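You operate a simulated robot arm through the tools that you are given. There is no shell and no other tool. Be economical: measure what you need, move in short steps, check, and stop when the job is done.

You run a simulated robot arm. Do the job below in one go: nothing can be reset, and whatever is moved stays where it is left.

TASK
Lift the tank off the coffee machine, fill it from the water jug to about MAX and fit it back.
Fine: fill it on the worktop, and set the jug down where it stood.

It is judged by the outcome, as a careful person would: the job done as asked, and still so three seconds after it is handed in. It fails if anything else is knocked over, pushed out of place, dropped, spilled or broken.

THE ROBOT
A 6-joint arm with a two-finger parallel gripper, fixed in place. Base frame: the origin is at the foot of the arm, x ahead of it, y to its left, z up; the work surface is at about z = 910. Units: mm, rad, N and s.
With the tool pointing down near the work surface it reaches from about 420 to 860 mm from the base axis. Its first joint turns from -2.007 to 2.007 rad. Payload 4.2 kg.
The tool frame sits at the grasp point between the pads (the TCP): z along the fingers, y along the line on which they close. The tips reach 23 mm beyond it. Largest opening 94 mm; finger width 38, thickness 10; the body of the gripper, 54 by 96 mm, starts 39 mm behind the TCP.
Orientation is that of the tool frame in the base frame, as a unit quaternion [w, x, y, z]. With the fingers straight down and closing along the base's y, the tool's x points along the base's -x, its y along +y and its z along -z.

THE INTERFACE
- The arm moves only by the tool step_arm. Its argument "increments" is a list of rows, each a list of 3 entries, a list of its own where there are three numbers: the shift along the base's x, y, z in units of 400 mm (1.0 is 400 mm), then the turn, a rotation vector about the base's x, y, z in units of 120 degrees (1.0 is 120 degrees), then the gripper command, from -1 (shut) to 1 (fully open), values between in proportion. In form: [[[tx, ty, tz], [wx, wy, wz], claw], ...]. A call has 1 to 8 rows; each row is the pose to reach, as a shift and turn from the pose commanded when the call began. A call with a number of a shift or a turn outside -1 to 1 is refused whole. A row lasts 0.2 s, in which the tool goes at most 50 mm and 0.15 rad; a call with a longer step from one row to the next is refused whole, and so is a gripper value outside its range. Where a pose cannot be reached the arm comes as near as it can. A force on the tool above 40 N (or 10 N above the force at the start of the call, whichever is more), or a blocked arm, ends the call early, and 0.2 s more pass. The fingers move at their own pace (about 108 mm/s each) and stop on an object; they squeeze with about 20 N. The grip force told is the motor's: it shows also when the fingers shut on nothing. Time passes only in rows, and 0.2 s behind the last, so rows that repeat a pose let the fingers close. The reply holds the time, the measured pose of the TCP, the force on the tool along the base axes, the opening and the grip force, in the units named above and with some noise, and new pictures: "show" is both (left out), scene, wrist or none.
- Cameras (640 x 400 px; columns grow to the right, rows downward): "scene" is fixed at [228.8, -498.6, 1645.9]; the picture's right is [0.86, -0.51, 0.00], its down [-0.26, -0.45, -0.85] and it looks along [0.43, 0.74, -0.52] (base axes); focal length 316 px, centre (320, 200). "wrist" rides on the gripper at [-39, 0, -44] in the tool frame; the picture's right is [0.00, -1.00, 0.00], its down [0.97, 0.00, -0.24] and it looks along [0.24, 0.00, 0.97] (tool axes); focal length 218 px, centre (320, 200). There is no depth. A picture from a camera that has moved, and an enlarged one, comes with that camera's place and axes in the base frame and with its lens. The place of the scene camera against the robot may be out by one fixed shift of up to 18 mm in any direction.
- raise_lower(by): slides the trunk up (or, below 0, down) by that many mm; the arm rides with it, the base frame stays. It gives what a move gives, with no picture.
- close_up(camera, box): a new picture of the part [left, top, right, bottom] of that camera's present view, enlarged. It takes no simulated time.
- job_done(): hands the job in; it is judged then, once.

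Work in short steps. Places have to be worked out from the pictures, the camera data and where the tool is seen: move nearer, look again, correct. Check each grasp and each placing, and mend what went wrong. You have 120 turns and 150 pictures in all, those below and enlarged ones among them. Open the gripper and draw the arm clear of the work before you hand the job in, unless the task says otherwise; then end with one line.

The tools are called after "Call:" as name(argument=value, ...) on one line, values as JSON. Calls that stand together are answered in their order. step_arm: Moves the arm, as the interface text tells. Its arguments: {"type":"object","properties":{"increments":{"type":"array"},"show":{"type":"string","enum":["both","scene","wrist","none"]}},"required":["increments"]} The other tools are called the same way: raise_lower (by) slides the trunk up or down; close_up (camera, box) takes an enlarged picture of a part of a camera's view; job_done () hands the job in.

At the start:

```text
time: 0.0
tool_pos: [597.0, -91.5, 1450.5]
orientation: [0.0, -0.001, 1.0, 0.001]
contact_force: [-0.4, 0.5, -0.3]
gripper_width: 94.3
grasp_force: 0.1
trunk travel left (down, up): [-900.0, 90.0]
```

scene: 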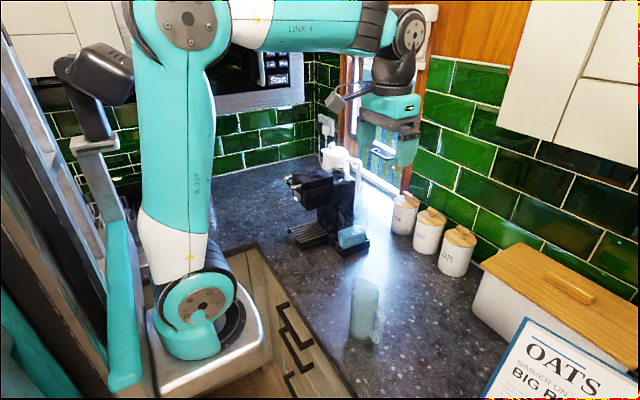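
wrist: 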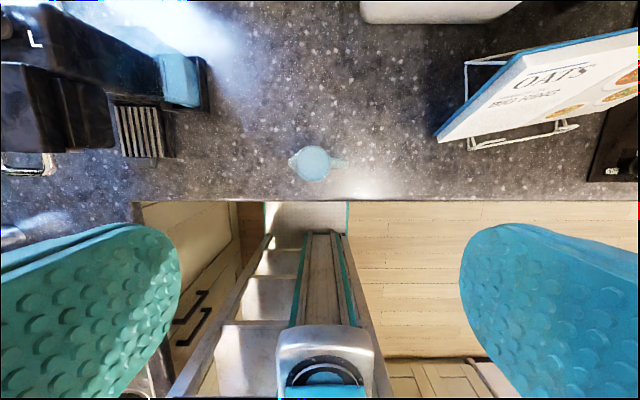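

The jug stands near (600, -77), and the coffee machine is to its left and further out. I'll take enlarged pictures to see the tank and jug in detail.

Call:
close_up(camera="scene", box=[270, 130, 430, 260])

Call:
close_up(camera="scene", box=[320, 260, 420, 350])

Call:
close_up(camera="wrist", box=[0, 0, 380, 230])

```text
3.08 times, centred on (350, 195) of scene
camera zoom: at [228.8, -498.6, 1645.9], right [0.86, -0.51, 0.0], down [-0.26, -0.45, -0.85], along [0.43, 0.74, -0.52], focal length 973 px, centre (228, 215)
```

zoom: 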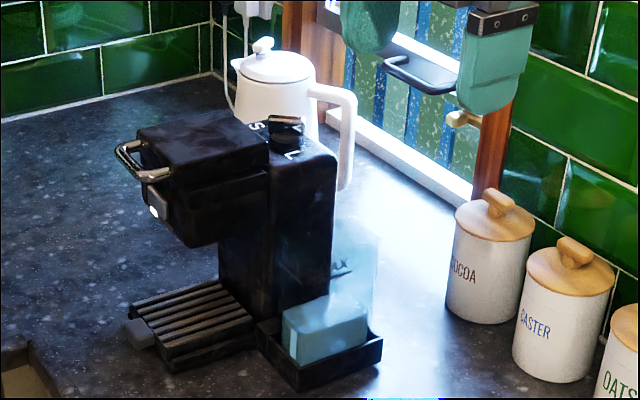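

```text
4.44 times, centred on (370, 305) of scene
camera zoom: at [228.8, -498.6, 1645.9], right [0.86, -0.51, 0.0], down [-0.26, -0.45, -0.85], along [0.43, 0.74, -0.52], focal length 1405 px, centre (98, -267)
```

zoom: 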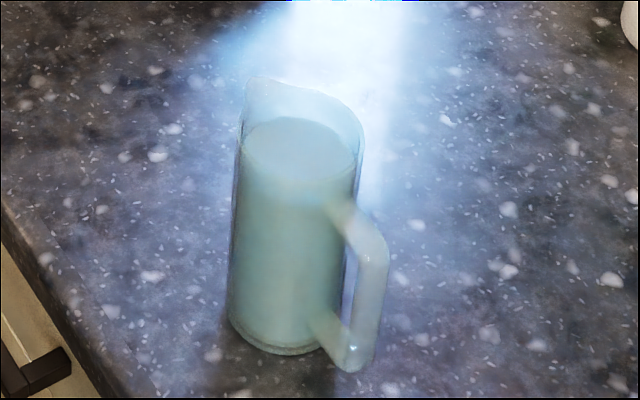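

```text
1.68 times, centred on (190, 115) of wrist
camera zoom: at [635.4, -91.4, 1493.2], right [0.0, -1.0, 0.0], down [-0.97, 0.0, 0.24], along [-0.24, 0.0, -0.97], focal length 368 px, centre (539, 343)
```

zoom: 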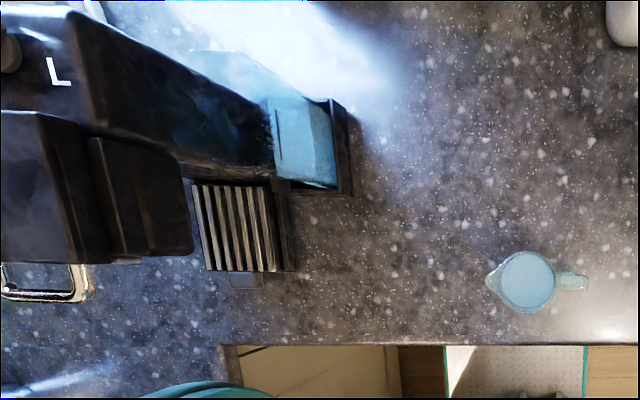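

The tank stands in a black tray on the machine's right side, around x 715–830, y 175–250, with some water in it. I'll move closer with the wrist camera tilted forward and left to measure it.

Call:
step_arm(increments=[[[0.0, 0.06, -0.08], [0.032, -0.04, 0], 1], [[0.0, 0.12, -0.16], [0.064, -0.08, 0], 1], [[0.0, 0.18, -0.24], [0.096, -0.12, 0], 1], [[0.0, 0.24, -0.32], [0.128, -0.16, 0], 1], [[0.0, 0.3, -0.4], [0.16, -0.2, 0], 1], [[0.0, 0.32, -0.46], [0.19, -0.24, 0], 1]], show="both")

```text
time: 1.4
tool_pos: [596.3, 36.8, 1267.2]
orientation: [0.248, 0.0, 0.949, 0.197]
contact_force: [0.3, 0.5, -0.6]
gripper_width: 94.0
grasp_force: 0.0
trunk travel left (down, up): [-900.0, 90.0]
camera wrist: at [609.8, 17.2, 1320.4], right [0.1, -0.92, -0.37], down [-0.96, 0.0, -0.26], along [0.24, 0.38, -0.89], focal length 218 px, centre (320, 200)
```

scene: 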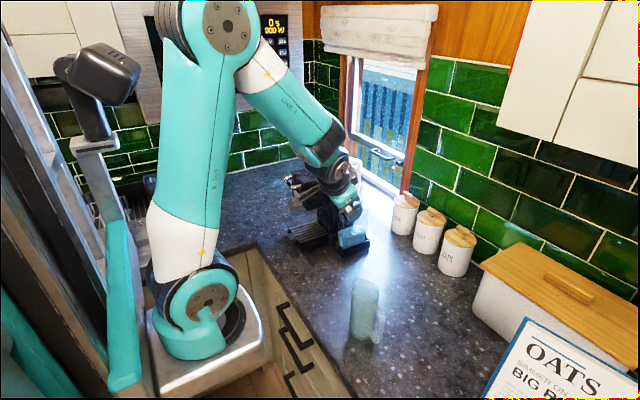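
wrist: 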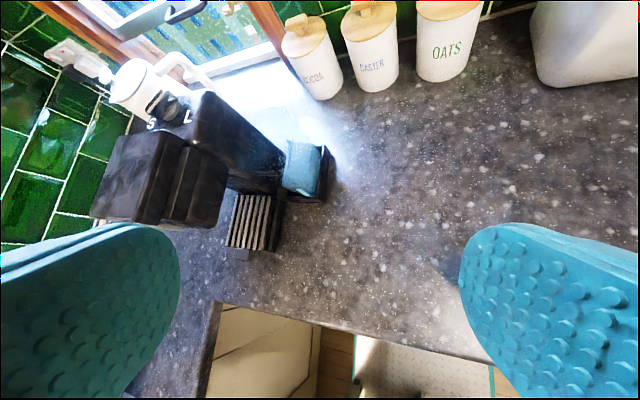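

Call:
close_up(camera="wrist", box=[215, 100, 375, 230])

Call:
close_up(camera="scene", box=[320, 180, 400, 260])

```text
3.08 times, centred on (295, 165) of wrist
camera zoom: at [609.8, 17.2, 1320.4], right [0.1, -0.92, -0.37], down [-0.96, 0.0, -0.26], along [0.24, 0.38, -0.89], focal length 672 px, centre (397, 308)
```

zoom: 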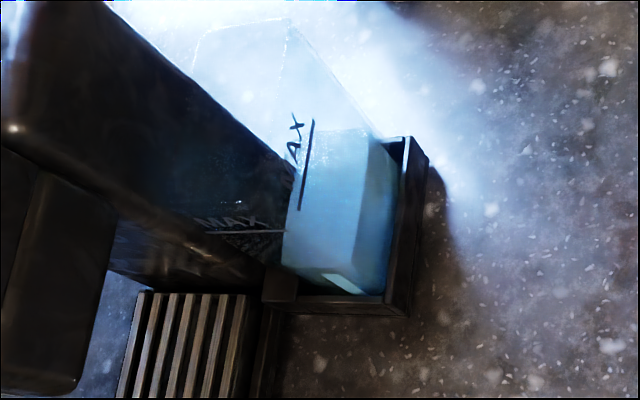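

```text
5.00 times, centred on (360, 220) of scene
camera zoom: at [228.8, -498.6, 1645.9], right [0.86, -0.51, 0.0], down [-0.26, -0.45, -0.85], along [0.43, 0.74, -0.52], focal length 1581 px, centre (120, 100)
```

zoom: 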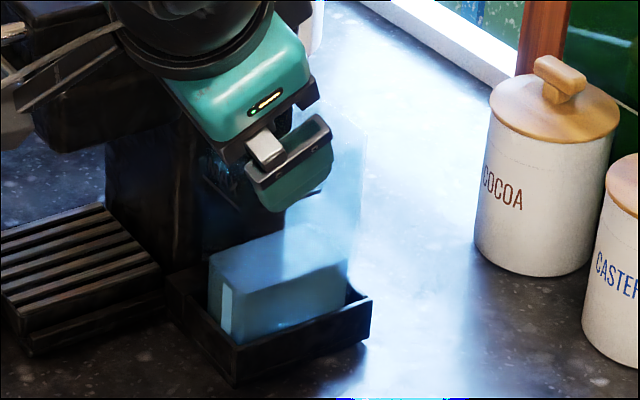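

The tank is an open-topped clear box with MAX marks on two faces. I'll go lower and look more from the side for exact dimensions and clearances.

Call:
step_arm(increments=[[[0.0, -0.03, -0.09], [0.045, -0.028, 0], 1], [[0.0, -0.06, -0.18], [0.09, -0.057, 0], 1], [[0.0, -0.09, -0.27], [0.135, -0.086, 0], 1], [[0.0, -0.09, -0.37], [0.18, -0.115, 0], 1]], show="wrist")

Call:
close_up(camera="wrist", box=[200, 80, 400, 240])

```text
time: 2.4
tool_pos: [595.8, 4.0, 1118.5]
orientation: [0.355, 0.025, 0.859, 0.368]
contact_force: [-0.4, 0.4, 0.3]
gripper_width: 94.0
grasp_force: 0.1
trunk travel left (down, up): [-900.0, 90.0]
camera wrist: at [598.2, -35.5, 1161.9], right [0.22, -0.73, -0.65], down [-0.88, 0.15, -0.46], along [0.43, 0.67, -0.61], focal length 218 px, centre (320, 200)
```

wrist: 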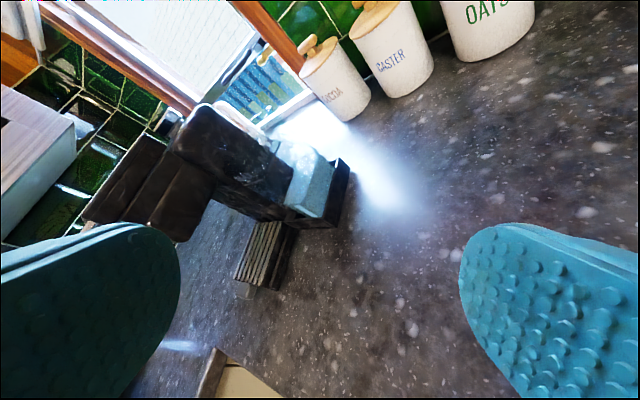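

```text
2.50 times, centred on (300, 160) of wrist
camera zoom: at [598.2, -35.5, 1161.9], right [0.22, -0.73, -0.65], down [-0.88, 0.15, -0.46], along [0.43, 0.67, -0.61], focal length 546 px, centre (370, 300)
```

zoom: 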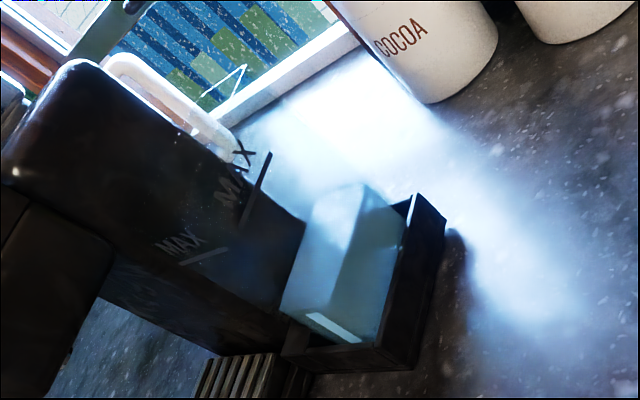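

Call:
close_up(camera="wrist", box=[250, 110, 350, 230])

Call:
close_up(camera="scene", box=[330, 170, 400, 255])

```text
3.33 times, centred on (300, 170) of wrist
camera zoom: at [598.2, -35.5, 1161.9], right [0.22, -0.73, -0.65], down [-0.88, 0.15, -0.46], along [0.43, 0.67, -0.61], focal length 728 px, centre (387, 300)
```

zoom: 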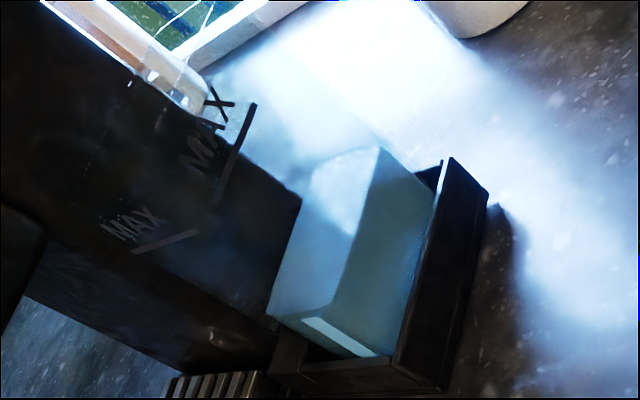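

```text
4.71 times, centred on (365, 212) of scene
camera zoom: at [228.8, -498.6, 1645.9], right [0.86, -0.51, 0.0], down [-0.26, -0.45, -0.85], along [0.43, 0.74, -0.52], focal length 1488 px, centre (108, 141)
```

zoom: 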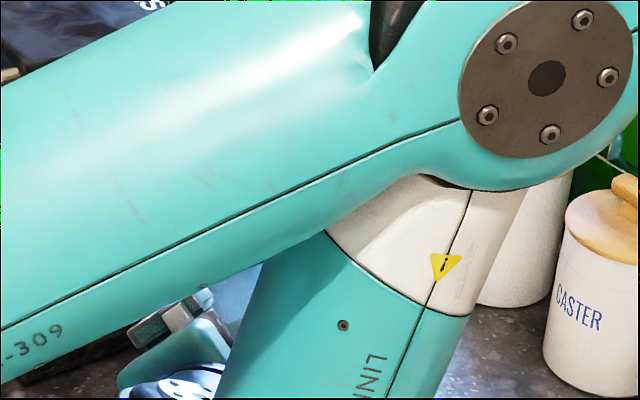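

Triangulating: the tank spans about x 722–826, y 194–251, with its top near z 1079, MAX near z 1052 and water near z 982. The machine's flank is at y ≈ 287, so there is room for a finger. I'll turn the tool straight down above the tank and check.

Call:
step_arm(increments=[[[0.02, 0.03, 0.08], [-0.046, 0.0445, 0.003], 1], [[0.06, 0.08, 0.16], [-0.092, 0.089, 0.006], 1], [[0.11, 0.14, 0.24], [-0.138, 0.1335, 0.009], 1], [[0.17, 0.21, 0.3], [-0.184, 0.178, 0.0125], 1], [[0.24, 0.29, 0.34], [-0.23, 0.2225, 0.0155], 1], [[0.31, 0.37, 0.354], [-0.277, 0.267, 0.019], 1], [[0.38, 0.46, 0.354], [-0.323, 0.3115, 0.022], 1], [[0.445, 0.545, 0.354], [-0.3695, 0.356, 0.025], 1]], show="both")

Call:
close_up(camera="wrist", box=[200, 80, 440, 320])

```text
time: 4.2
tool_pos: [775.9, 218.6, 1260.5]
orientation: [-0.003, -0.001, 1.0, -0.001]
contact_force: [-2.7, 0.3, 0.9]
gripper_width: 93.9
grasp_force: 0.1
trunk travel left (down, up): [-900.0, 90.0]
camera wrist: at [813.7, 218.7, 1304.3], right [0.0, -1.0, 0.0], down [-0.97, 0.0, 0.24], along [-0.24, 0.0, -0.97], focal length 218 px, centre (320, 200)
```

scene: 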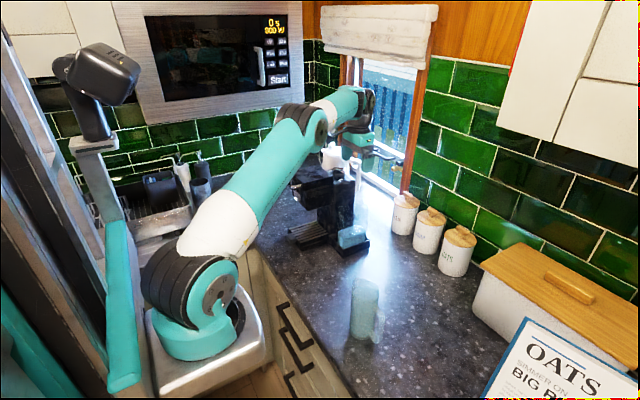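
wrist: 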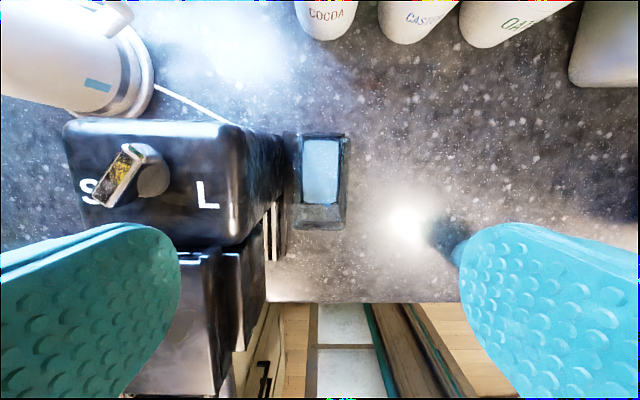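

```text
1.67 times, centred on (320, 200) of wrist
camera zoom: at [813.7, 218.7, 1304.3], right [0.0, -1.0, 0.0], down [-0.97, 0.0, 0.24], along [-0.24, 0.0, -0.97], focal length 364 px, centre (320, 200)
```

zoom: 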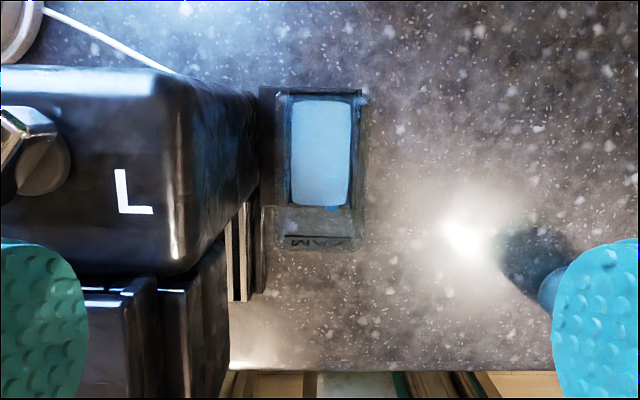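

The overhead view puts the tank's centre at about (773.5, 219), with a rim width of about 58, and the machine's flank at y ≈ 280. I'll narrow the jaws to about 78 mm and go down over the rim, stopping at TCP z ≈ 1054.

Call:
step_arm(increments=[[[-0.005, 0, -0.05], [0, 0, 0], 0.66], [[-0.005, 0, -0.15], [0, 0, 0], 0.66], [[-0.005, 0, -0.25], [0, 0, 0], 0.66], [[-0.005, 0, -0.34], [0, 0, 0], 0.66], [[-0.005, 0, -0.42], [0, 0, 0], 0.66], [[-0.005, 0, -0.48], [0, 0, 0], 0.66], [[-0.005, 0, -0.515], [0, 0, 0], 0.66]], show="both")

Call:
close_up(camera="scene", box=[300, 100, 420, 260])

```text
time: 5.8
tool_pos: [770.2, 219.0, 1053.1]
orientation: [-0.001, -0.002, 1.0, 0.0]
contact_force: [0.3, 0.0, 0.3]
gripper_width: 78.1
grasp_force: 0.1
trunk travel left (down, up): [-900.0, 90.0]
camera wrist: at [810.7, 218.5, 1097.3], right [0.0, -1.0, 0.0], down [-0.97, 0.0, 0.24], along [-0.24, 0.0, -0.97], focal length 218 px, centre (320, 200)
```

scene: 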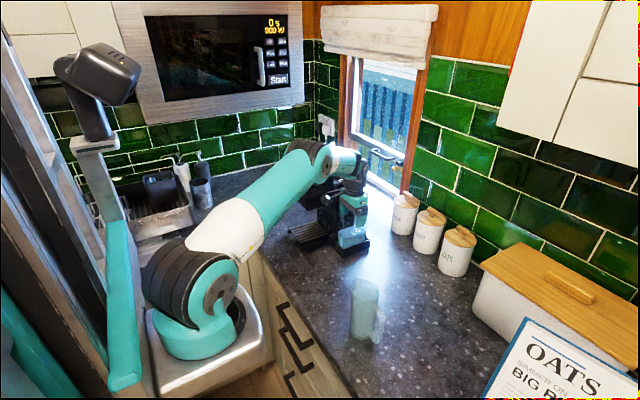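
wrist: 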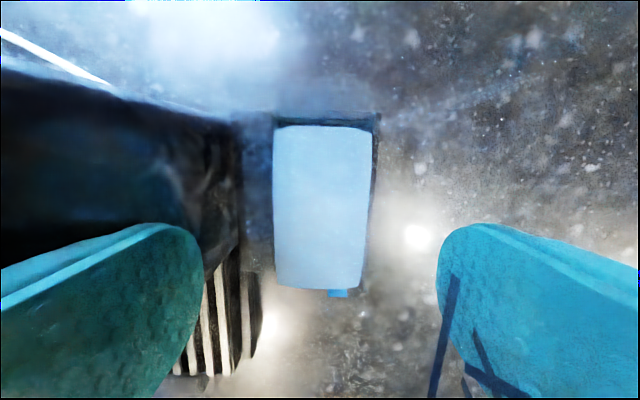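

```text
2.50 times, centred on (360, 180) of scene
camera zoom: at [228.8, -498.6, 1645.9], right [0.86, -0.51, 0.0], down [-0.26, -0.45, -0.85], along [0.43, 0.74, -0.52], focal length 790 px, centre (220, 250)
```

zoom: 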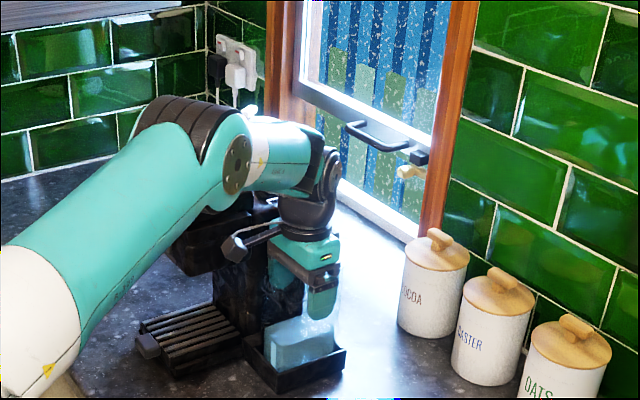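

The fingers straddle the tank without contact; now I'll close on it.

Call:
step_arm(increments=[[[0, 0, 0], [0, 0, 0], 0.3], [[0, 0, 0], [0, 0, 0], -1], [[0, 0, 0], [0, 0, 0], -1], [[0, 0, 0], [0, 0, 0], -1]], show="wrist")

```text
time: 6.8
tool_pos: [771.7, 217.7, 1055.5]
orientation: [-0.001, -0.002, 1.0, 0.001]
contact_force: [0.9, -0.6, -0.1]
gripper_width: 58.2
grasp_force: 19.8
trunk travel left (down, up): [-900.0, 90.0]
camera wrist: at [810.8, 218.5, 1097.6], right [0.0, -1.0, 0.0], down [-0.97, 0.0, 0.24], along [-0.24, 0.0, -0.97], focal length 218 px, centre (320, 200)
```

wrist: 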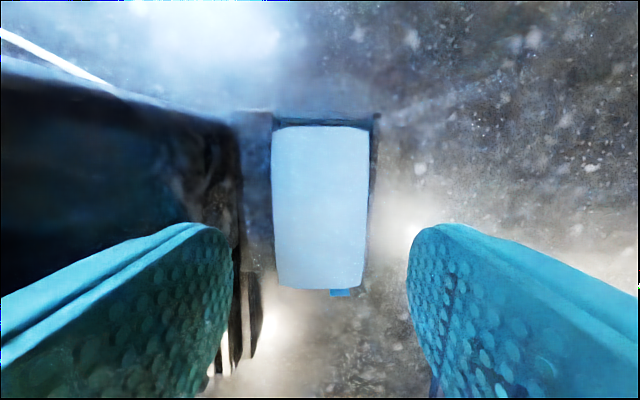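

It's held at 58.2 mm with 20 N. I'll lift straight up, slowly at first.

Call:
step_arm(increments=[[[0, 0, 0.015], [0, 0, 0], -1], [[0, 0, 0.03], [0, 0, 0], -1], [[0, 0, 0.055], [0, 0, 0], -1], [[0, 0, 0.085], [0, 0, 0], -1], [[0, 0, 0.12], [0, 0, 0], -1], [[0, 0, 0.15], [0, 0, 0], -1], [[0, 0, 0.17], [0, 0, 0], -1]], show="both")

Call:
close_up(camera="scene", box=[300, 100, 420, 260])

```text
time: 8.4
tool_pos: [772.4, 217.7, 1121.9]
orientation: [-0.002, -0.002, 1.0, -0.001]
contact_force: [1.0, 0.0, -4.9]
gripper_width: 57.9
grasp_force: 19.6
trunk travel left (down, up): [-900.0, 90.0]
camera wrist: at [811.8, 218.2, 1163.7], right [0.0, -1.0, 0.0], down [-0.97, 0.0, 0.24], along [-0.24, 0.0, -0.97], focal length 218 px, centre (320, 200)
```

scene: 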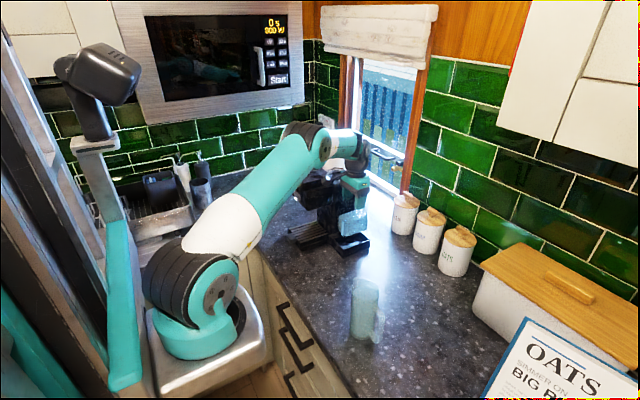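
wrist: 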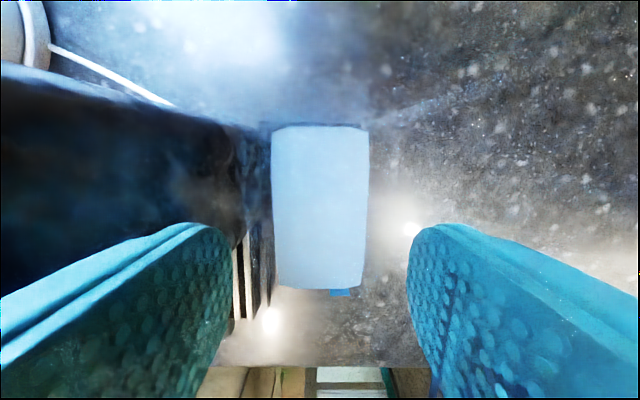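

```text
2.50 times, centred on (360, 180) of scene
camera zoom: at [228.8, -498.6, 1645.9], right [0.86, -0.51, 0.0], down [-0.26, -0.45, -0.85], along [0.43, 0.74, -0.52], focal length 790 px, centre (220, 250)
```

zoom: 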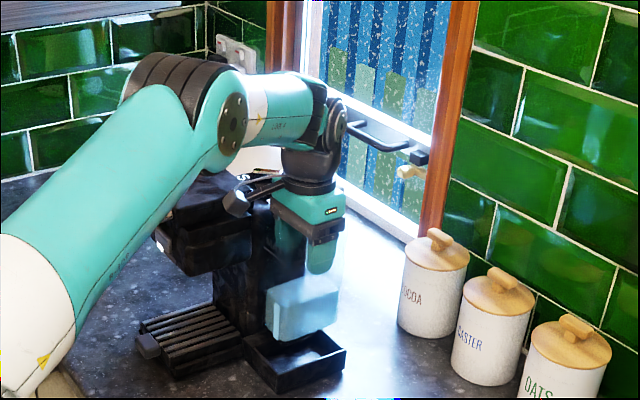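

The tank is out cleanly (weight about 5 N). I'll carry it to free worktop around (650, 70), between the machine and the jug.

Call:
step_arm(increments=[[[0, -0.04, 0.01], [0, 0, 0], -1], [[0, -0.11, 0.02], [0, 0, 0], -1], [[-0.03, -0.18, 0.02], [0, 0, 0], -1], [[-0.09, -0.24, 0.02], [0, 0, 0], -1], [[-0.16, -0.29, 0.02], [0, 0, 0], -1], [[-0.23, -0.33, 0.02], [0, 0, 0], -1], [[-0.285, -0.36, 0.01], [0, 0, 0], -1], [[-0.305, -0.37, 0], [0, 0, 0], -1]], show="both")

```text
time: 10.2
tool_pos: [650.6, 71.3, 1121.7]
orientation: [-0.001, -0.002, 1.0, 0.0]
contact_force: [-0.5, 0.1, -3.9]
gripper_width: 57.9
grasp_force: 20.0
trunk travel left (down, up): [-900.0, 90.0]
camera wrist: at [689.6, 70.7, 1164.6], right [0.0, -1.0, 0.0], down [-0.97, 0.0, 0.24], along [-0.24, 0.0, -0.97], focal length 218 px, centre (320, 200)
```

scene: 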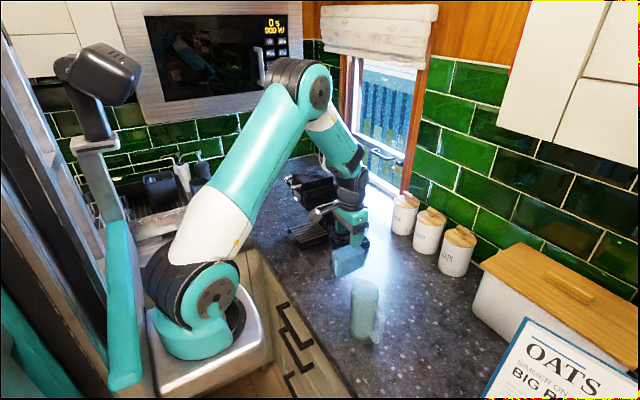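
wrist: 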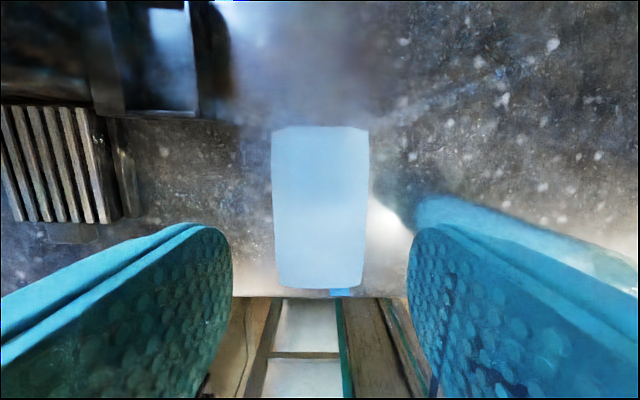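

I'll shift 20 mm further left from the jug, lower to near the surface, then feel for contact in small steps.

Call:
step_arm(increments=[[[0, 0.03, -0.03], [0, 0, 0], -1], [[0, 0.05, -0.08], [0, 0, 0], -1], [[0, 0.05, -0.125], [0, 0, 0], -1], [[0, 0.05, -0.15], [0, 0, 0], -1], [[0, 0.05, -0.165], [0, 0, 0], -1], [[0, 0.05, -0.165], [0, 0, 0], -1]], show="none")

Call:
close_up(camera="scene", box=[300, 180, 420, 350])

```text
time: 11.6
tool_pos: [650.7, 90.9, 1056.6]
orientation: [-0.001, -0.001, 1.0, 0.0]
contact_force: [-0.7, 0.6, -4.9]
gripper_width: 58.1
grasp_force: 19.5
trunk travel left (down, up): [-900.0, 90.0]
```

```text
2.35 times, centred on (360, 265) of scene
camera zoom: at [228.8, -498.6, 1645.9], right [0.86, -0.51, 0.0], down [-0.26, -0.45, -0.85], along [0.43, 0.74, -0.52], focal length 744 px, centre (226, 47)
```

zoom: 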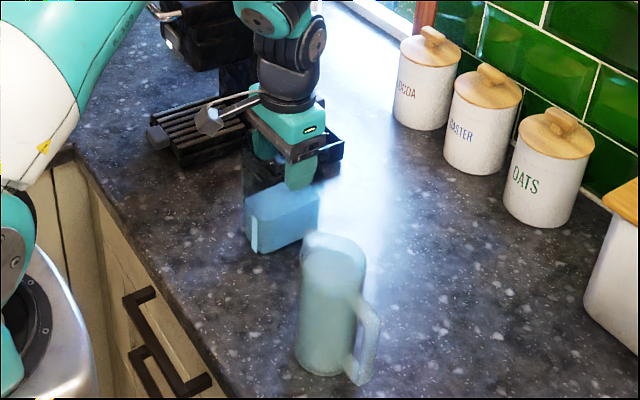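

Call:
step_arm(increments=[[[0, 0, -0.005], [0, 0, 0], -1], [[0, 0, -0.01], [0, 0, 0], -1], [[0, 0, -0.015], [0, 0, 0], -1], [[0, 0, -0.0175], [0, 0, 0], -1]], show="none")

```text
time: 12.6
tool_pos: [649.4, 89.9, 1048.9]
orientation: [-0.002, -0.002, 1.0, 0.0]
contact_force: [-0.9, -0.1, -4.6]
gripper_width: 57.7
grasp_force: 19.8
trunk travel left (down, up): [-900.0, 90.0]
```

The tank still hangs free (-4.6 N at z 1049), so I'll keep feeling downward.

Call:
step_arm(increments=[[[0, 0, -0.0025], [0, 0, 0], -1], [[0, 0, -0.005], [0, 0, 0], -1], [[0, 0, -0.0075], [0, 0, 0], -1]], show="none")

Call:
close_up(camera="scene", box=[330, 230, 380, 290])

```text
time: 13.4
tool_pos: [650.3, 90.4, 1046.2]
orientation: [-0.002, -0.002, 1.0, 0.0]
contact_force: [0.1, 0.5, -4.9]
gripper_width: 57.8
grasp_force: 19.7
trunk travel left (down, up): [-900.0, 90.0]
```

```text
6.67 times, centred on (355, 260) of scene
camera zoom: at [228.8, -498.6, 1645.9], right [0.86, -0.51, 0.0], down [-0.26, -0.45, -0.85], along [0.43, 0.74, -0.52], focal length 2108 px, centre (87, -200)
```

zoom: 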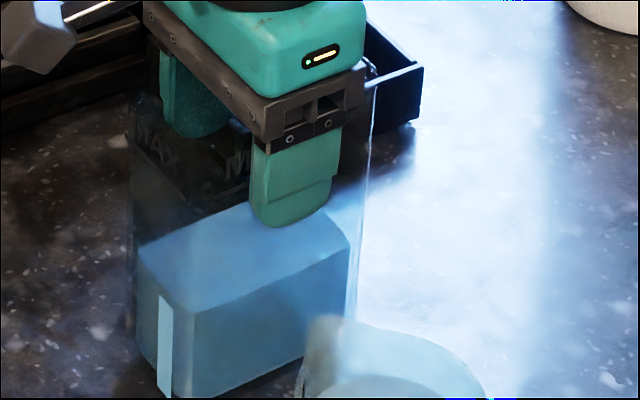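

Call:
step_arm(increments=[[[0, 0, -0.004], [0, 0, 0], -1], [[0, 0, -0.008], [0, 0, 0], -1], [[0, 0, -0.012], [0, 0, 0], -1]], show="none")

```text
time: 14.2
tool_pos: [651.3, 90.6, 1041.8]
orientation: [-0.002, -0.001, 1.0, 0.0]
contact_force: [-5.9, -5.2, 18.7]
gripper_width: 57.8
grasp_force: 19.9
trunk travel left (down, up): [-900.0, 90.0]
```

Contact with the worktop (+18.7 N). I'll relieve the force slightly, open, and back straight up.

Call:
step_arm(increments=[[[0, 0, 0.004], [0, 0, 0], -1], [[0, 0, 0.004], [0, 0, 0], -0.1], [[0, 0, 0.004], [0, 0, 0], 0.66], [[0, 0, 0.004], [0, 0, 0], 0.66]], show="none")

Call:
step_arm(increments=[[[0, 0, 0.05], [0, 0, 0], 0.66], [[0, 0, 0.13], [0, 0, 0], 0.66], [[0, 0, 0.23], [0, 0, 0], 0.66], [[0, 0, 0.34], [0, 0, 0], 0.66], [[0, -0.06, 0.44], [0, 0, 0], 1], [[0, -0.16, 0.5], [0, 0, 0], 1]], show="both")

```text
time: 15.2
tool_pos: [650.0, 90.0, 1042.2]
orientation: [-0.002, -0.001, 1.0, 0.0]
contact_force: [0.6, 0.2, 0.2]
gripper_width: 77.8
grasp_force: 0.0
trunk travel left (down, up): [-900.0, 90.0]
```

```text
time: 16.6
tool_pos: [648.7, 24.0, 1244.6]
orientation: [-0.002, -0.001, 1.0, 0.001]
contact_force: [0.3, 0.7, -0.1]
gripper_width: 94.0
grasp_force: 0.0
trunk travel left (down, up): [-900.0, 90.0]
camera wrist: at [689.0, 24.6, 1286.1], right [0.0, -1.0, 0.0], down [-0.97, 0.0, 0.24], along [-0.24, 0.0, -0.97], focal length 218 px, centre (320, 200)
```

scene: 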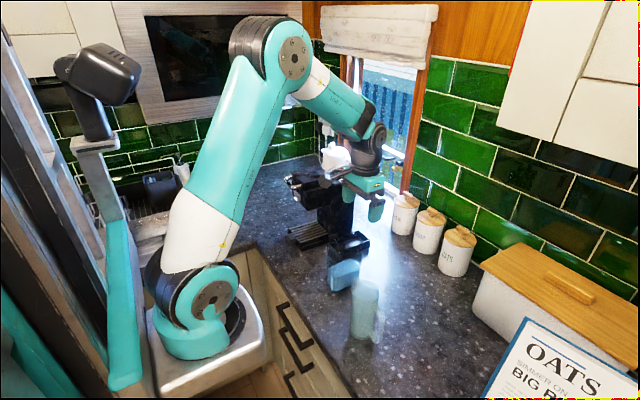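
wrist: 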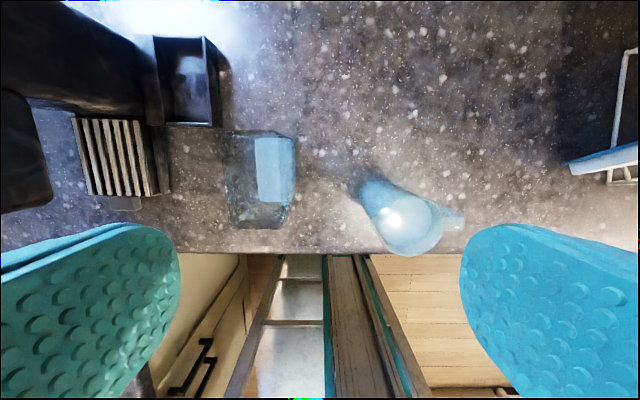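

The tank stands upright. I'll go above the jug to measure it.

Call:
step_arm(increments=[[[-0.03, -0.06, 0], [0, 0, 0], 1], [[-0.06, -0.13, 0], [0, 0, 0], 1], [[-0.08, -0.2, 0], [0, 0, 0], 1], [[-0.1, -0.25, 0], [0, 0, 0], 1]], show="none")

Call:
close_up(camera="wrist", box=[220, 130, 420, 280])

Call:
close_up(camera="scene", box=[310, 240, 410, 360])

```text
time: 17.6
tool_pos: [608.7, -75.6, 1243.1]
orientation: [-0.002, -0.002, 1.0, 0.0]
contact_force: [0.7, 0.6, -0.1]
gripper_width: 93.9
grasp_force: 0.1
trunk travel left (down, up): [-900.0, 90.0]
```

```text
2.67 times, centred on (320, 205) of wrist
camera zoom: at [648.3, -74.9, 1285.3], right [0.0, -1.0, 0.0], down [-0.97, 0.0, 0.24], along [-0.24, 0.0, -0.97], focal length 582 px, centre (320, 187)
```

zoom: 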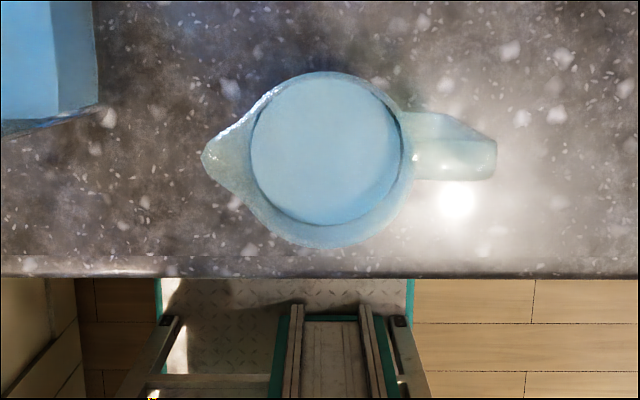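

```text
3.33 times, centred on (360, 300) of scene
camera zoom: at [228.8, -498.6, 1645.9], right [0.86, -0.51, 0.0], down [-0.26, -0.45, -0.85], along [0.43, 0.74, -0.52], focal length 1054 px, centre (187, -133)
```

zoom: 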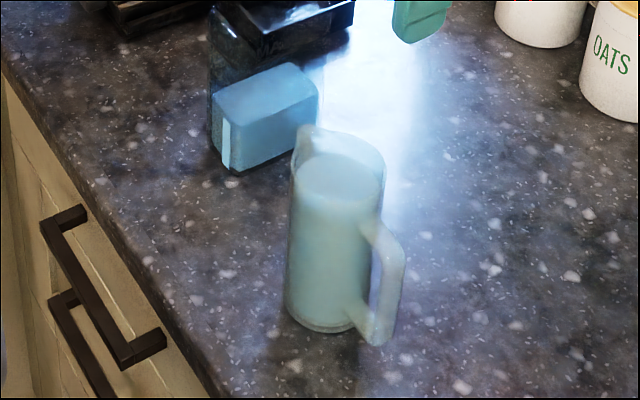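

Jug: axis at about (603, -78), rim diameter about 69, top near z 1060, spout toward +y, handle toward -y out to about y -152. The plan is a horizontal grip from the front: one finger through the handle gap, then pour by rolling about x. I'll pull back and turn the tool horizontal to inspect the handle side-on.

Call:
step_arm(increments=[[[-0.06, 0, 0], [0, -0.0625, 0], 1], [[-0.12, 0, 0], [0, -0.125, 0], 1], [[-0.18, 0, 0], [0, -0.1875, 0], 1], [[-0.24, 0, 0], [0, -0.25, 0], 1], [[-0.3, 0, -0.02], [0, -0.3125, 0], 1], [[-0.35, 0, -0.05], [0, -0.375, 0], 1]], show="scene")

```text
time: 19.0
tool_pos: [593.7, -41.5, 1269.6]
orientation: [0.381, -0.002, 0.924, 0.0]
contact_force: [0.5, 0.4, -0.1]
gripper_width: 94.3
grasp_force: 0.0
out of reach, approached as far as the arm can: row 4, 5, 6
trunk travel left (down, up): [-900.0, 90.0]
```

scene: 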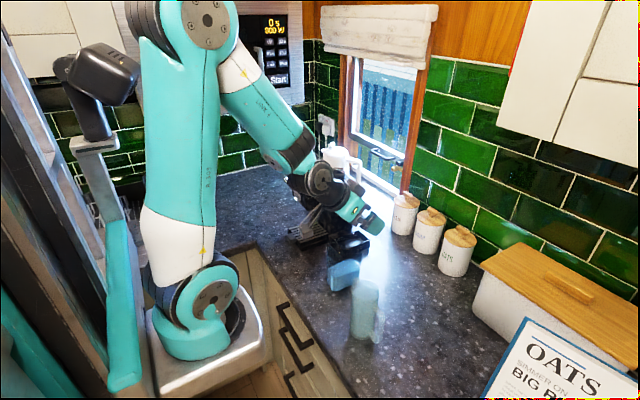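

Folding that far in isn't reachable with the shoulder this high. Lowering the trunk should open the arm for a horizontal tool, so I'll first go up and out, then lower the trunk in stages.

Call:
step_arm(increments=[[[0, 0, 0.1], [0, 0, 0], 1], [[0, 0, 0.2], [0, 0, 0], 1], [[0.03, 0, 0.3], [0, 0, 0], 1], [[0.06, 0, 0.4], [0, 0, 0], 1], [[0.1, 0, 0.5], [0, 0, 0], 1], [[0.1, 0, 0.55], [0, 0, 0], 1]], show="scene")

```text
time: 20.4
tool_pos: [635.7, -42.9, 1496.2]
orientation: [0.38, -0.002, 0.925, -0.001]
contact_force: [0.0, 0.2, -0.2]
gripper_width: 94.0
grasp_force: 0.0
trunk travel left (down, up): [-900.0, 90.0]
```

scene: 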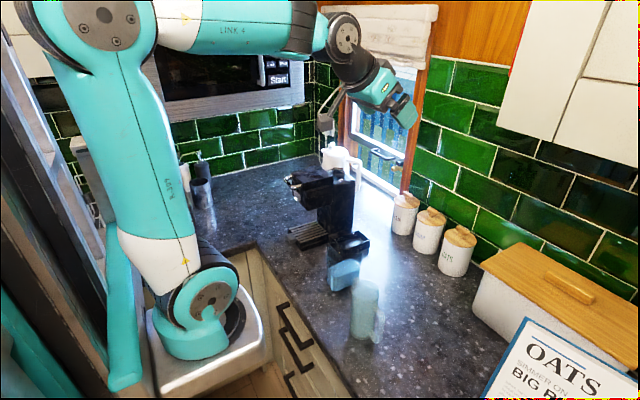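

The reached pose is taken as the new origin, which is good. I'll lower the trunk 250 mm; the tool goes to z ≈ 1246, which is clear of everything.

Call:
raise_lower(by=-250)

Call:
step_arm(increments=[[[0, 0, 0.1], [0, 0, 0], 1], [[0, 0, 0.2], [0, 0, 0], 1], [[0, 0, 0.3], [0, 0, 0], 1], [[0, 0, 0.4], [0, 0, 0], 1], [[0, 0, 0.5], [0, 0, 0], 1], [[0, 0, 0.6], [0, 0, 0], 1]], show="scene")

```text
time: 23.0
tool_pos: [635.9, -44.1, 1245.4]
orientation: [0.38, -0.001, 0.925, -0.001]
contact_force: [0.9, 0.7, 0.1]
gripper_width: 93.6
grasp_force: 0.1
trunk travel left (down, up): [-650.0, 340.0]
```

```text
time: 24.4
tool_pos: [636.1, -42.5, 1445.7]
orientation: [0.381, -0.002, 0.925, 0.0]
contact_force: [-0.4, -0.5, -0.3]
gripper_width: 94.2
grasp_force: 0.0
out of reach, approached as far as the arm can: row 6
trunk travel left (down, up): [-650.0, 340.0]
```

scene: 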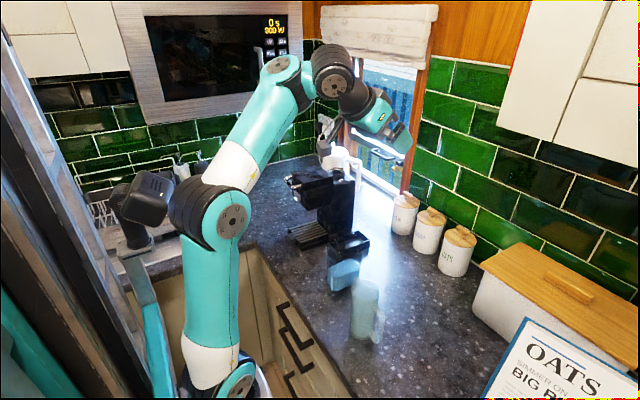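

With the trunk 250 mm lower the arm is stretched out, so there is room to fold back. I'll turn the tool to horizontal while moving to about (500, -78, 1200).

Call:
step_arm(increments=[[[-0.04, -0.01, -0.07], [0, -0.047, 0], 1], [[-0.08, -0.02, -0.14], [0, -0.094, 0], 1], [[-0.12, -0.03, -0.21], [0, -0.141, 0], 1], [[-0.16, -0.045, -0.28], [0, -0.1875, 0], 1], [[-0.2, -0.06, -0.36], [0, -0.234, 0], 1], [[-0.25, -0.07, -0.44], [0, -0.281, 0], 1], [[-0.3, -0.08, -0.52], [0, -0.328, 0], 1], [[-0.34, -0.09, -0.6], [0, -0.375, 0], 1]], show="both")

```text
time: 26.2
tool_pos: [577.9, -34.1, 1247.6]
orientation: [0.707, -0.001, 0.708, -0.001]
contact_force: [0.0, 0.8, -0.6]
gripper_width: 94.3
grasp_force: 0.1
out of reach, approached as far as the arm can: row 3, 4, 5, 6, 7, 8
trunk travel left (down, up): [-650.0, 340.0]
camera wrist: at [533.9, -34.2, 1284.3], right [0.0, -1.0, 0.0], down [-0.24, 0.0, -0.97], along [0.97, 0.0, -0.24], focal length 218 px, centre (320, 200)
```

scene: 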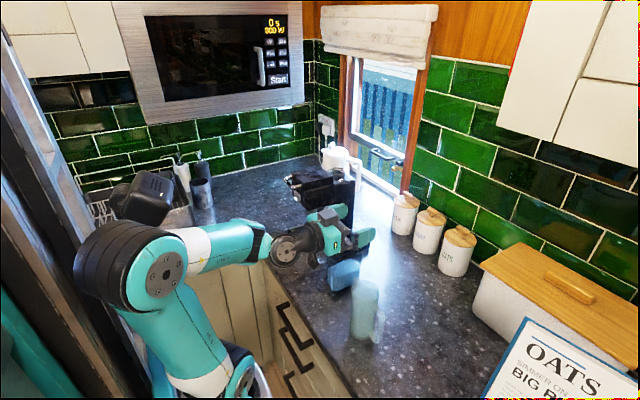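
wrist: 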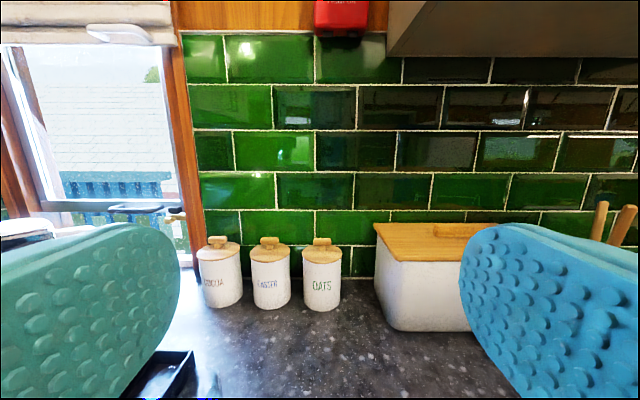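

The tool is horizontal, and I need more trunk drop to come back toward the base. I'll raise the tool, then lower the trunk 300 more.

Call:
step_arm(increments=[[[0, 0, 0.1], [0, 0, 0], 1], [[0, 0, 0.2], [0, 0, 0], 1], [[0, 0, 0.3], [0, 0, 0], 1], [[0, 0, 0.4], [0, 0, 0], 1], [[0, 0, 0.5], [0, 0, 0], 1], [[0, 0, 0.6], [0, 0, 0], 1]], show="none")

Call:
raise_lower(by=-300)

Call:
step_arm(increments=[[[-0.05, -0.02, 0], [0, 0, 0], 1], [[-0.1, -0.04, 0], [0, 0, 0], 1], [[-0.15, -0.06, 0], [0, 0, 0], 1], [[-0.2, -0.08, 0], [0, 0, 0], 1], [[-0.25, -0.1, 0], [0, 0, 0], 1], [[-0.3, -0.11, 0], [0, 0, 0], 1]], show="scene")

```text
time: 27.6
tool_pos: [602.5, -15.6, 1496.5]
orientation: [0.705, -0.001, 0.709, -0.002]
contact_force: [1.1, 0.1, -0.4]
gripper_width: 94.2
grasp_force: 0.1
out of reach, approached as far as the arm can: row 1, 2, 3, 4, 5, 6
trunk travel left (down, up): [-650.0, 340.0]
```

```text
time: 30.6
tool_pos: [603.1, -14.6, 1196.5]
orientation: [0.706, 0.0, 0.709, -0.002]
contact_force: [-0.5, -0.5, 0.1]
gripper_width: 94.2
grasp_force: 0.1
trunk travel left (down, up): [-350.0, 640.0]
```

```text
time: 32.0
tool_pos: [512.2, 9.1, 1248.5]
orientation: [0.705, 0.0, 0.709, -0.003]
contact_force: [0.0, -0.3, 0.4]
gripper_width: 94.0
grasp_force: 0.1
out of reach, approached as far as the arm can: row 1, 2, 3, 4, 5, 6
trunk travel left (down, up): [-350.0, 640.0]
```

scene: 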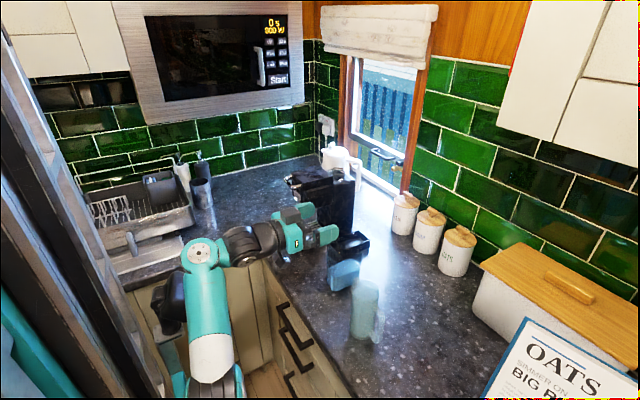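

The reach limit isn't simply about height, so I'll probe by moving sideways toward the jug's line at this height.

Call:
step_arm(increments=[[[0, -0.08, -0.03], [0, 0, 0], 1], [[0, -0.16, -0.06], [0, 0, 0], 1], [[0, -0.22, -0.1], [0, 0, 0], 1]], show="scene")

```text
time: 32.8
tool_pos: [522.8, -8.0, 1266.2]
orientation: [0.705, 0.0, 0.71, -0.002]
contact_force: [-0.2, -0.2, -0.2]
gripper_width: 94.2
grasp_force: 0.1
out of reach, approached as far as the arm can: row 1, 2, 3
trunk travel left (down, up): [-350.0, 640.0]
```

scene: 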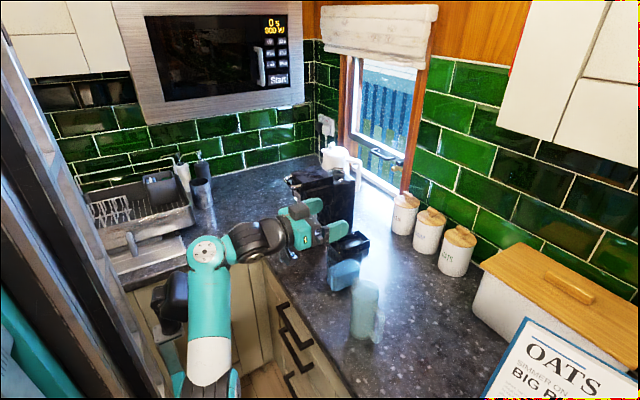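

The limit behaves like the arm's lateral-offset cylinder about its column (around (228, -100)), so a straight-on horizontal grip has no room to approach. Yawing the tool about -20° and lowering the trunk further should make it comfortable, and one finger still fits through the handle gap.

Call:
raise_lower(by=-200)

Call:
step_arm(increments=[[[0, 0.03, 0.06], [0, 0, -0.055], 1], [[0, 0.06, 0.12], [0, 0, -0.11], 1], [[0, 0.08, 0.18], [0, 0, -0.1667], 1], [[0, 0.08, 0.25], [0, 0, -0.1667], 1]], show="scene")

```text
time: 35.0
tool_pos: [522.9, -7.7, 1065.7]
orientation: [0.705, 0.0, 0.709, -0.002]
contact_force: [-0.9, 0.5, 0.0]
gripper_width: 94.0
grasp_force: 0.0
trunk travel left (down, up): [-150.0, 840.0]
```

```text
time: 36.0
tool_pos: [570.8, -9.7, 1105.3]
orientation: [0.695, 0.122, 0.698, -0.125]
contact_force: [-0.2, 0.2, -0.7]
gripper_width: 94.0
grasp_force: 0.0
out of reach, approached as far as the arm can: row 2, 3, 4
trunk travel left (down, up): [-150.0, 840.0]
```

scene: 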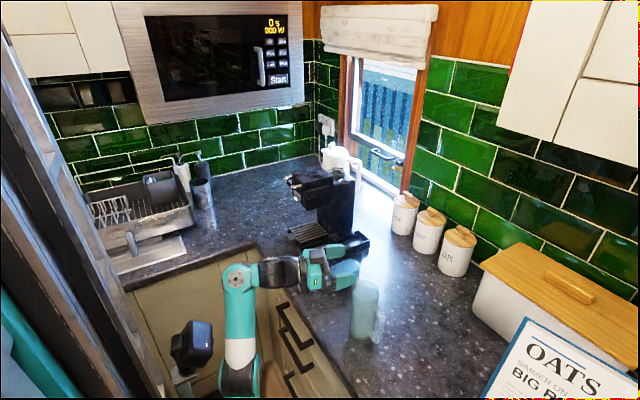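

Those stops were actually the arm at full upward stretch; coming down from here should be fine. I'll move to a stand-off behind the jug at about (520, -48, 1040) and look.

Call:
step_arm(increments=[[[-0.04, -0.03, -0.04], [0, 0, 0], 1], [[-0.08, -0.06, -0.08], [0, 0, 0], 1], [[-0.127, -0.096, -0.16], [0, 0, 0], 1]], show="both")

```text
time: 36.8
tool_pos: [534.6, -58.2, 1040.4]
orientation: [0.694, 0.123, 0.698, -0.124]
contact_force: [-0.3, 0.3, -0.2]
gripper_width: 93.9
grasp_force: 0.1
out of reach, approached as far as the arm can: row 2, 3
trunk travel left (down, up): [-150.0, 840.0]
camera wrist: at [493.3, -43.3, 1079.6], right [-0.34, -0.94, 0.0], down [-0.23, 0.08, -0.97], along [0.91, -0.33, -0.24], focal length 218 px, centre (320, 200)
```

scene: 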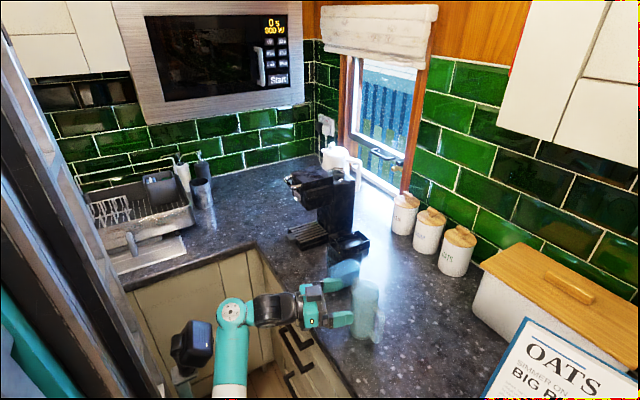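
wrist: 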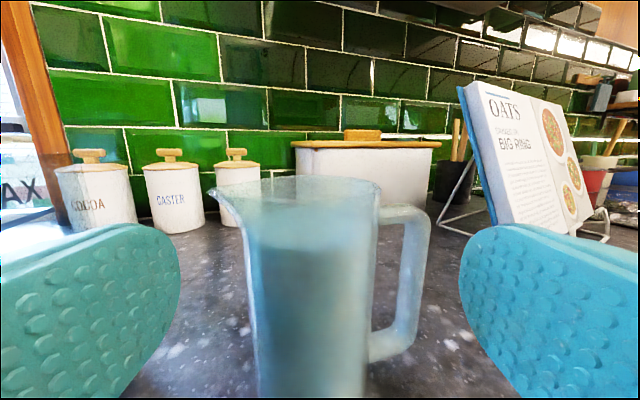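

Excellent view: the handle gap runs about z 949–1031 and is about 27 mm deep, so a finger fits at z ≈ 985. I'll set the jaws to 80 mm and descend to grip height, 60 mm behind the jug axis.

Call:
step_arm(increments=[[[0.02, 0.001, -0.03], [0, 0, 0], 0.7], [[0.03, 0.002, -0.08], [0, 0, 0], 0.7], [[0.03, 0.002, -0.138], [0, 0, 0], 0.7], [[0.03, 0.002, -0.138], [0, 0, 0], 0.7]], show="both")

```text
time: 37.5
tool_pos: [543.0, -60.2, 1003.8]
orientation: [0.698, 0.128, 0.694, -0.118]
contact_force: [-29.2, 6.8, 15.4]
gripper_width: 79.9
grasp_force: 0.1
trunk travel left (down, up): [-150.0, 840.0]
stopped in row 3: the force on the tool passed its limit (the readings are from after the stop); the commanded pose is now the measured one
camera wrist: at [501.0, -45.2, 1041.0], right [-0.34, -0.94, -0.01], down [-0.22, 0.09, -0.97], along [0.91, -0.33, -0.24], focal length 218 px, centre (320, 200)
```

scene: 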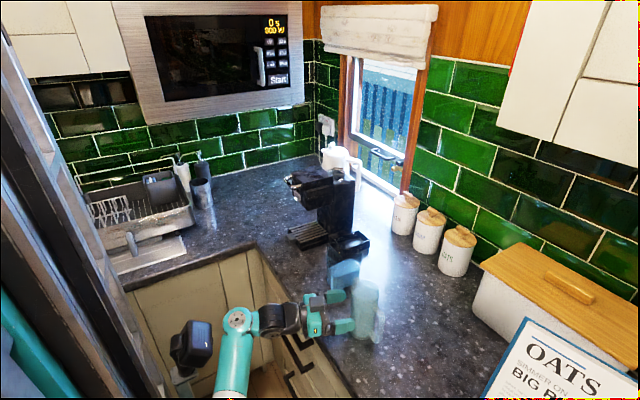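
wrist: 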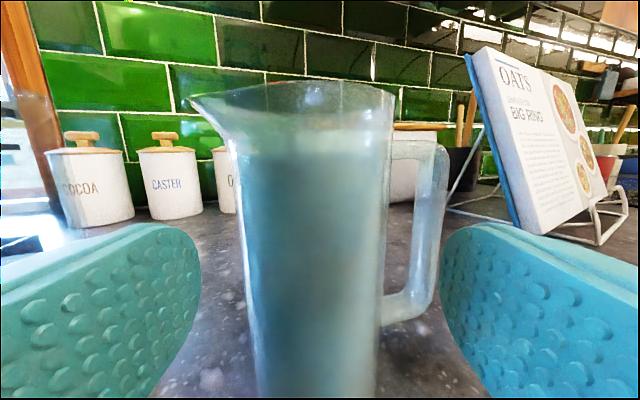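

Contact at z 1004 with a force mostly along -x. The fingers aren't touching the jug, so something behind the hand is meeting the counter edge; I'll back up a little and look.

Call:
step_arm(increments=[[[-0.01, 0.003, 0.03], [0, 0, 0], 0.7], [[-0.01, 0.003, 0.06], [0, 0, 0], 0.7]], show="none")

Call:
close_up(camera="scene", box=[200, 250, 400, 400])

```text
time: 38.1
tool_pos: [539.6, -58.8, 1025.3]
orientation: [0.698, 0.126, 0.695, -0.121]
contact_force: [0.6, 0.4, 0.3]
gripper_width: 79.8
grasp_force: 0.1
trunk travel left (down, up): [-150.0, 840.0]
```

```text
2.67 times, centred on (300, 325) of scene
camera zoom: at [228.8, -498.6, 1645.9], right [0.86, -0.51, 0.0], down [-0.26, -0.45, -0.85], along [0.43, 0.74, -0.52], focal length 843 px, centre (373, -133)
```

zoom: 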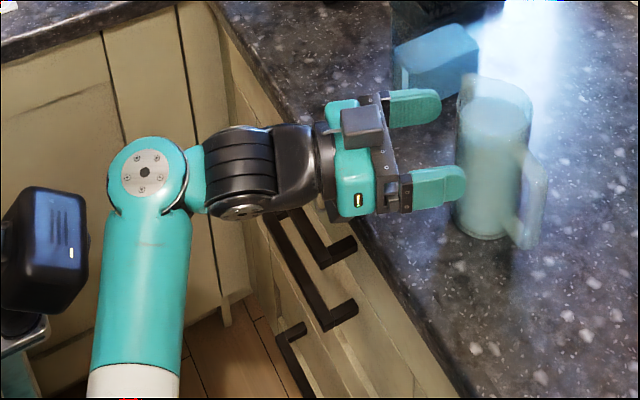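

The jug hasn't moved, and the hand itself looks clear; the folding arm probably touched something lower down. I'll use the trunk for the last 40 mm of descent, which keeps the arm's shape unchanged.

Call:
raise_lower(by=-20)

```text
time: 38.8
tool_pos: [540.5, -57.6, 1006.6]
orientation: [0.697, 0.127, 0.695, -0.121]
contact_force: [-1.1, -0.6, 0.8]
gripper_width: 79.9
grasp_force: 0.0
trunk travel left (down, up): [-130.0, 860.0]
```

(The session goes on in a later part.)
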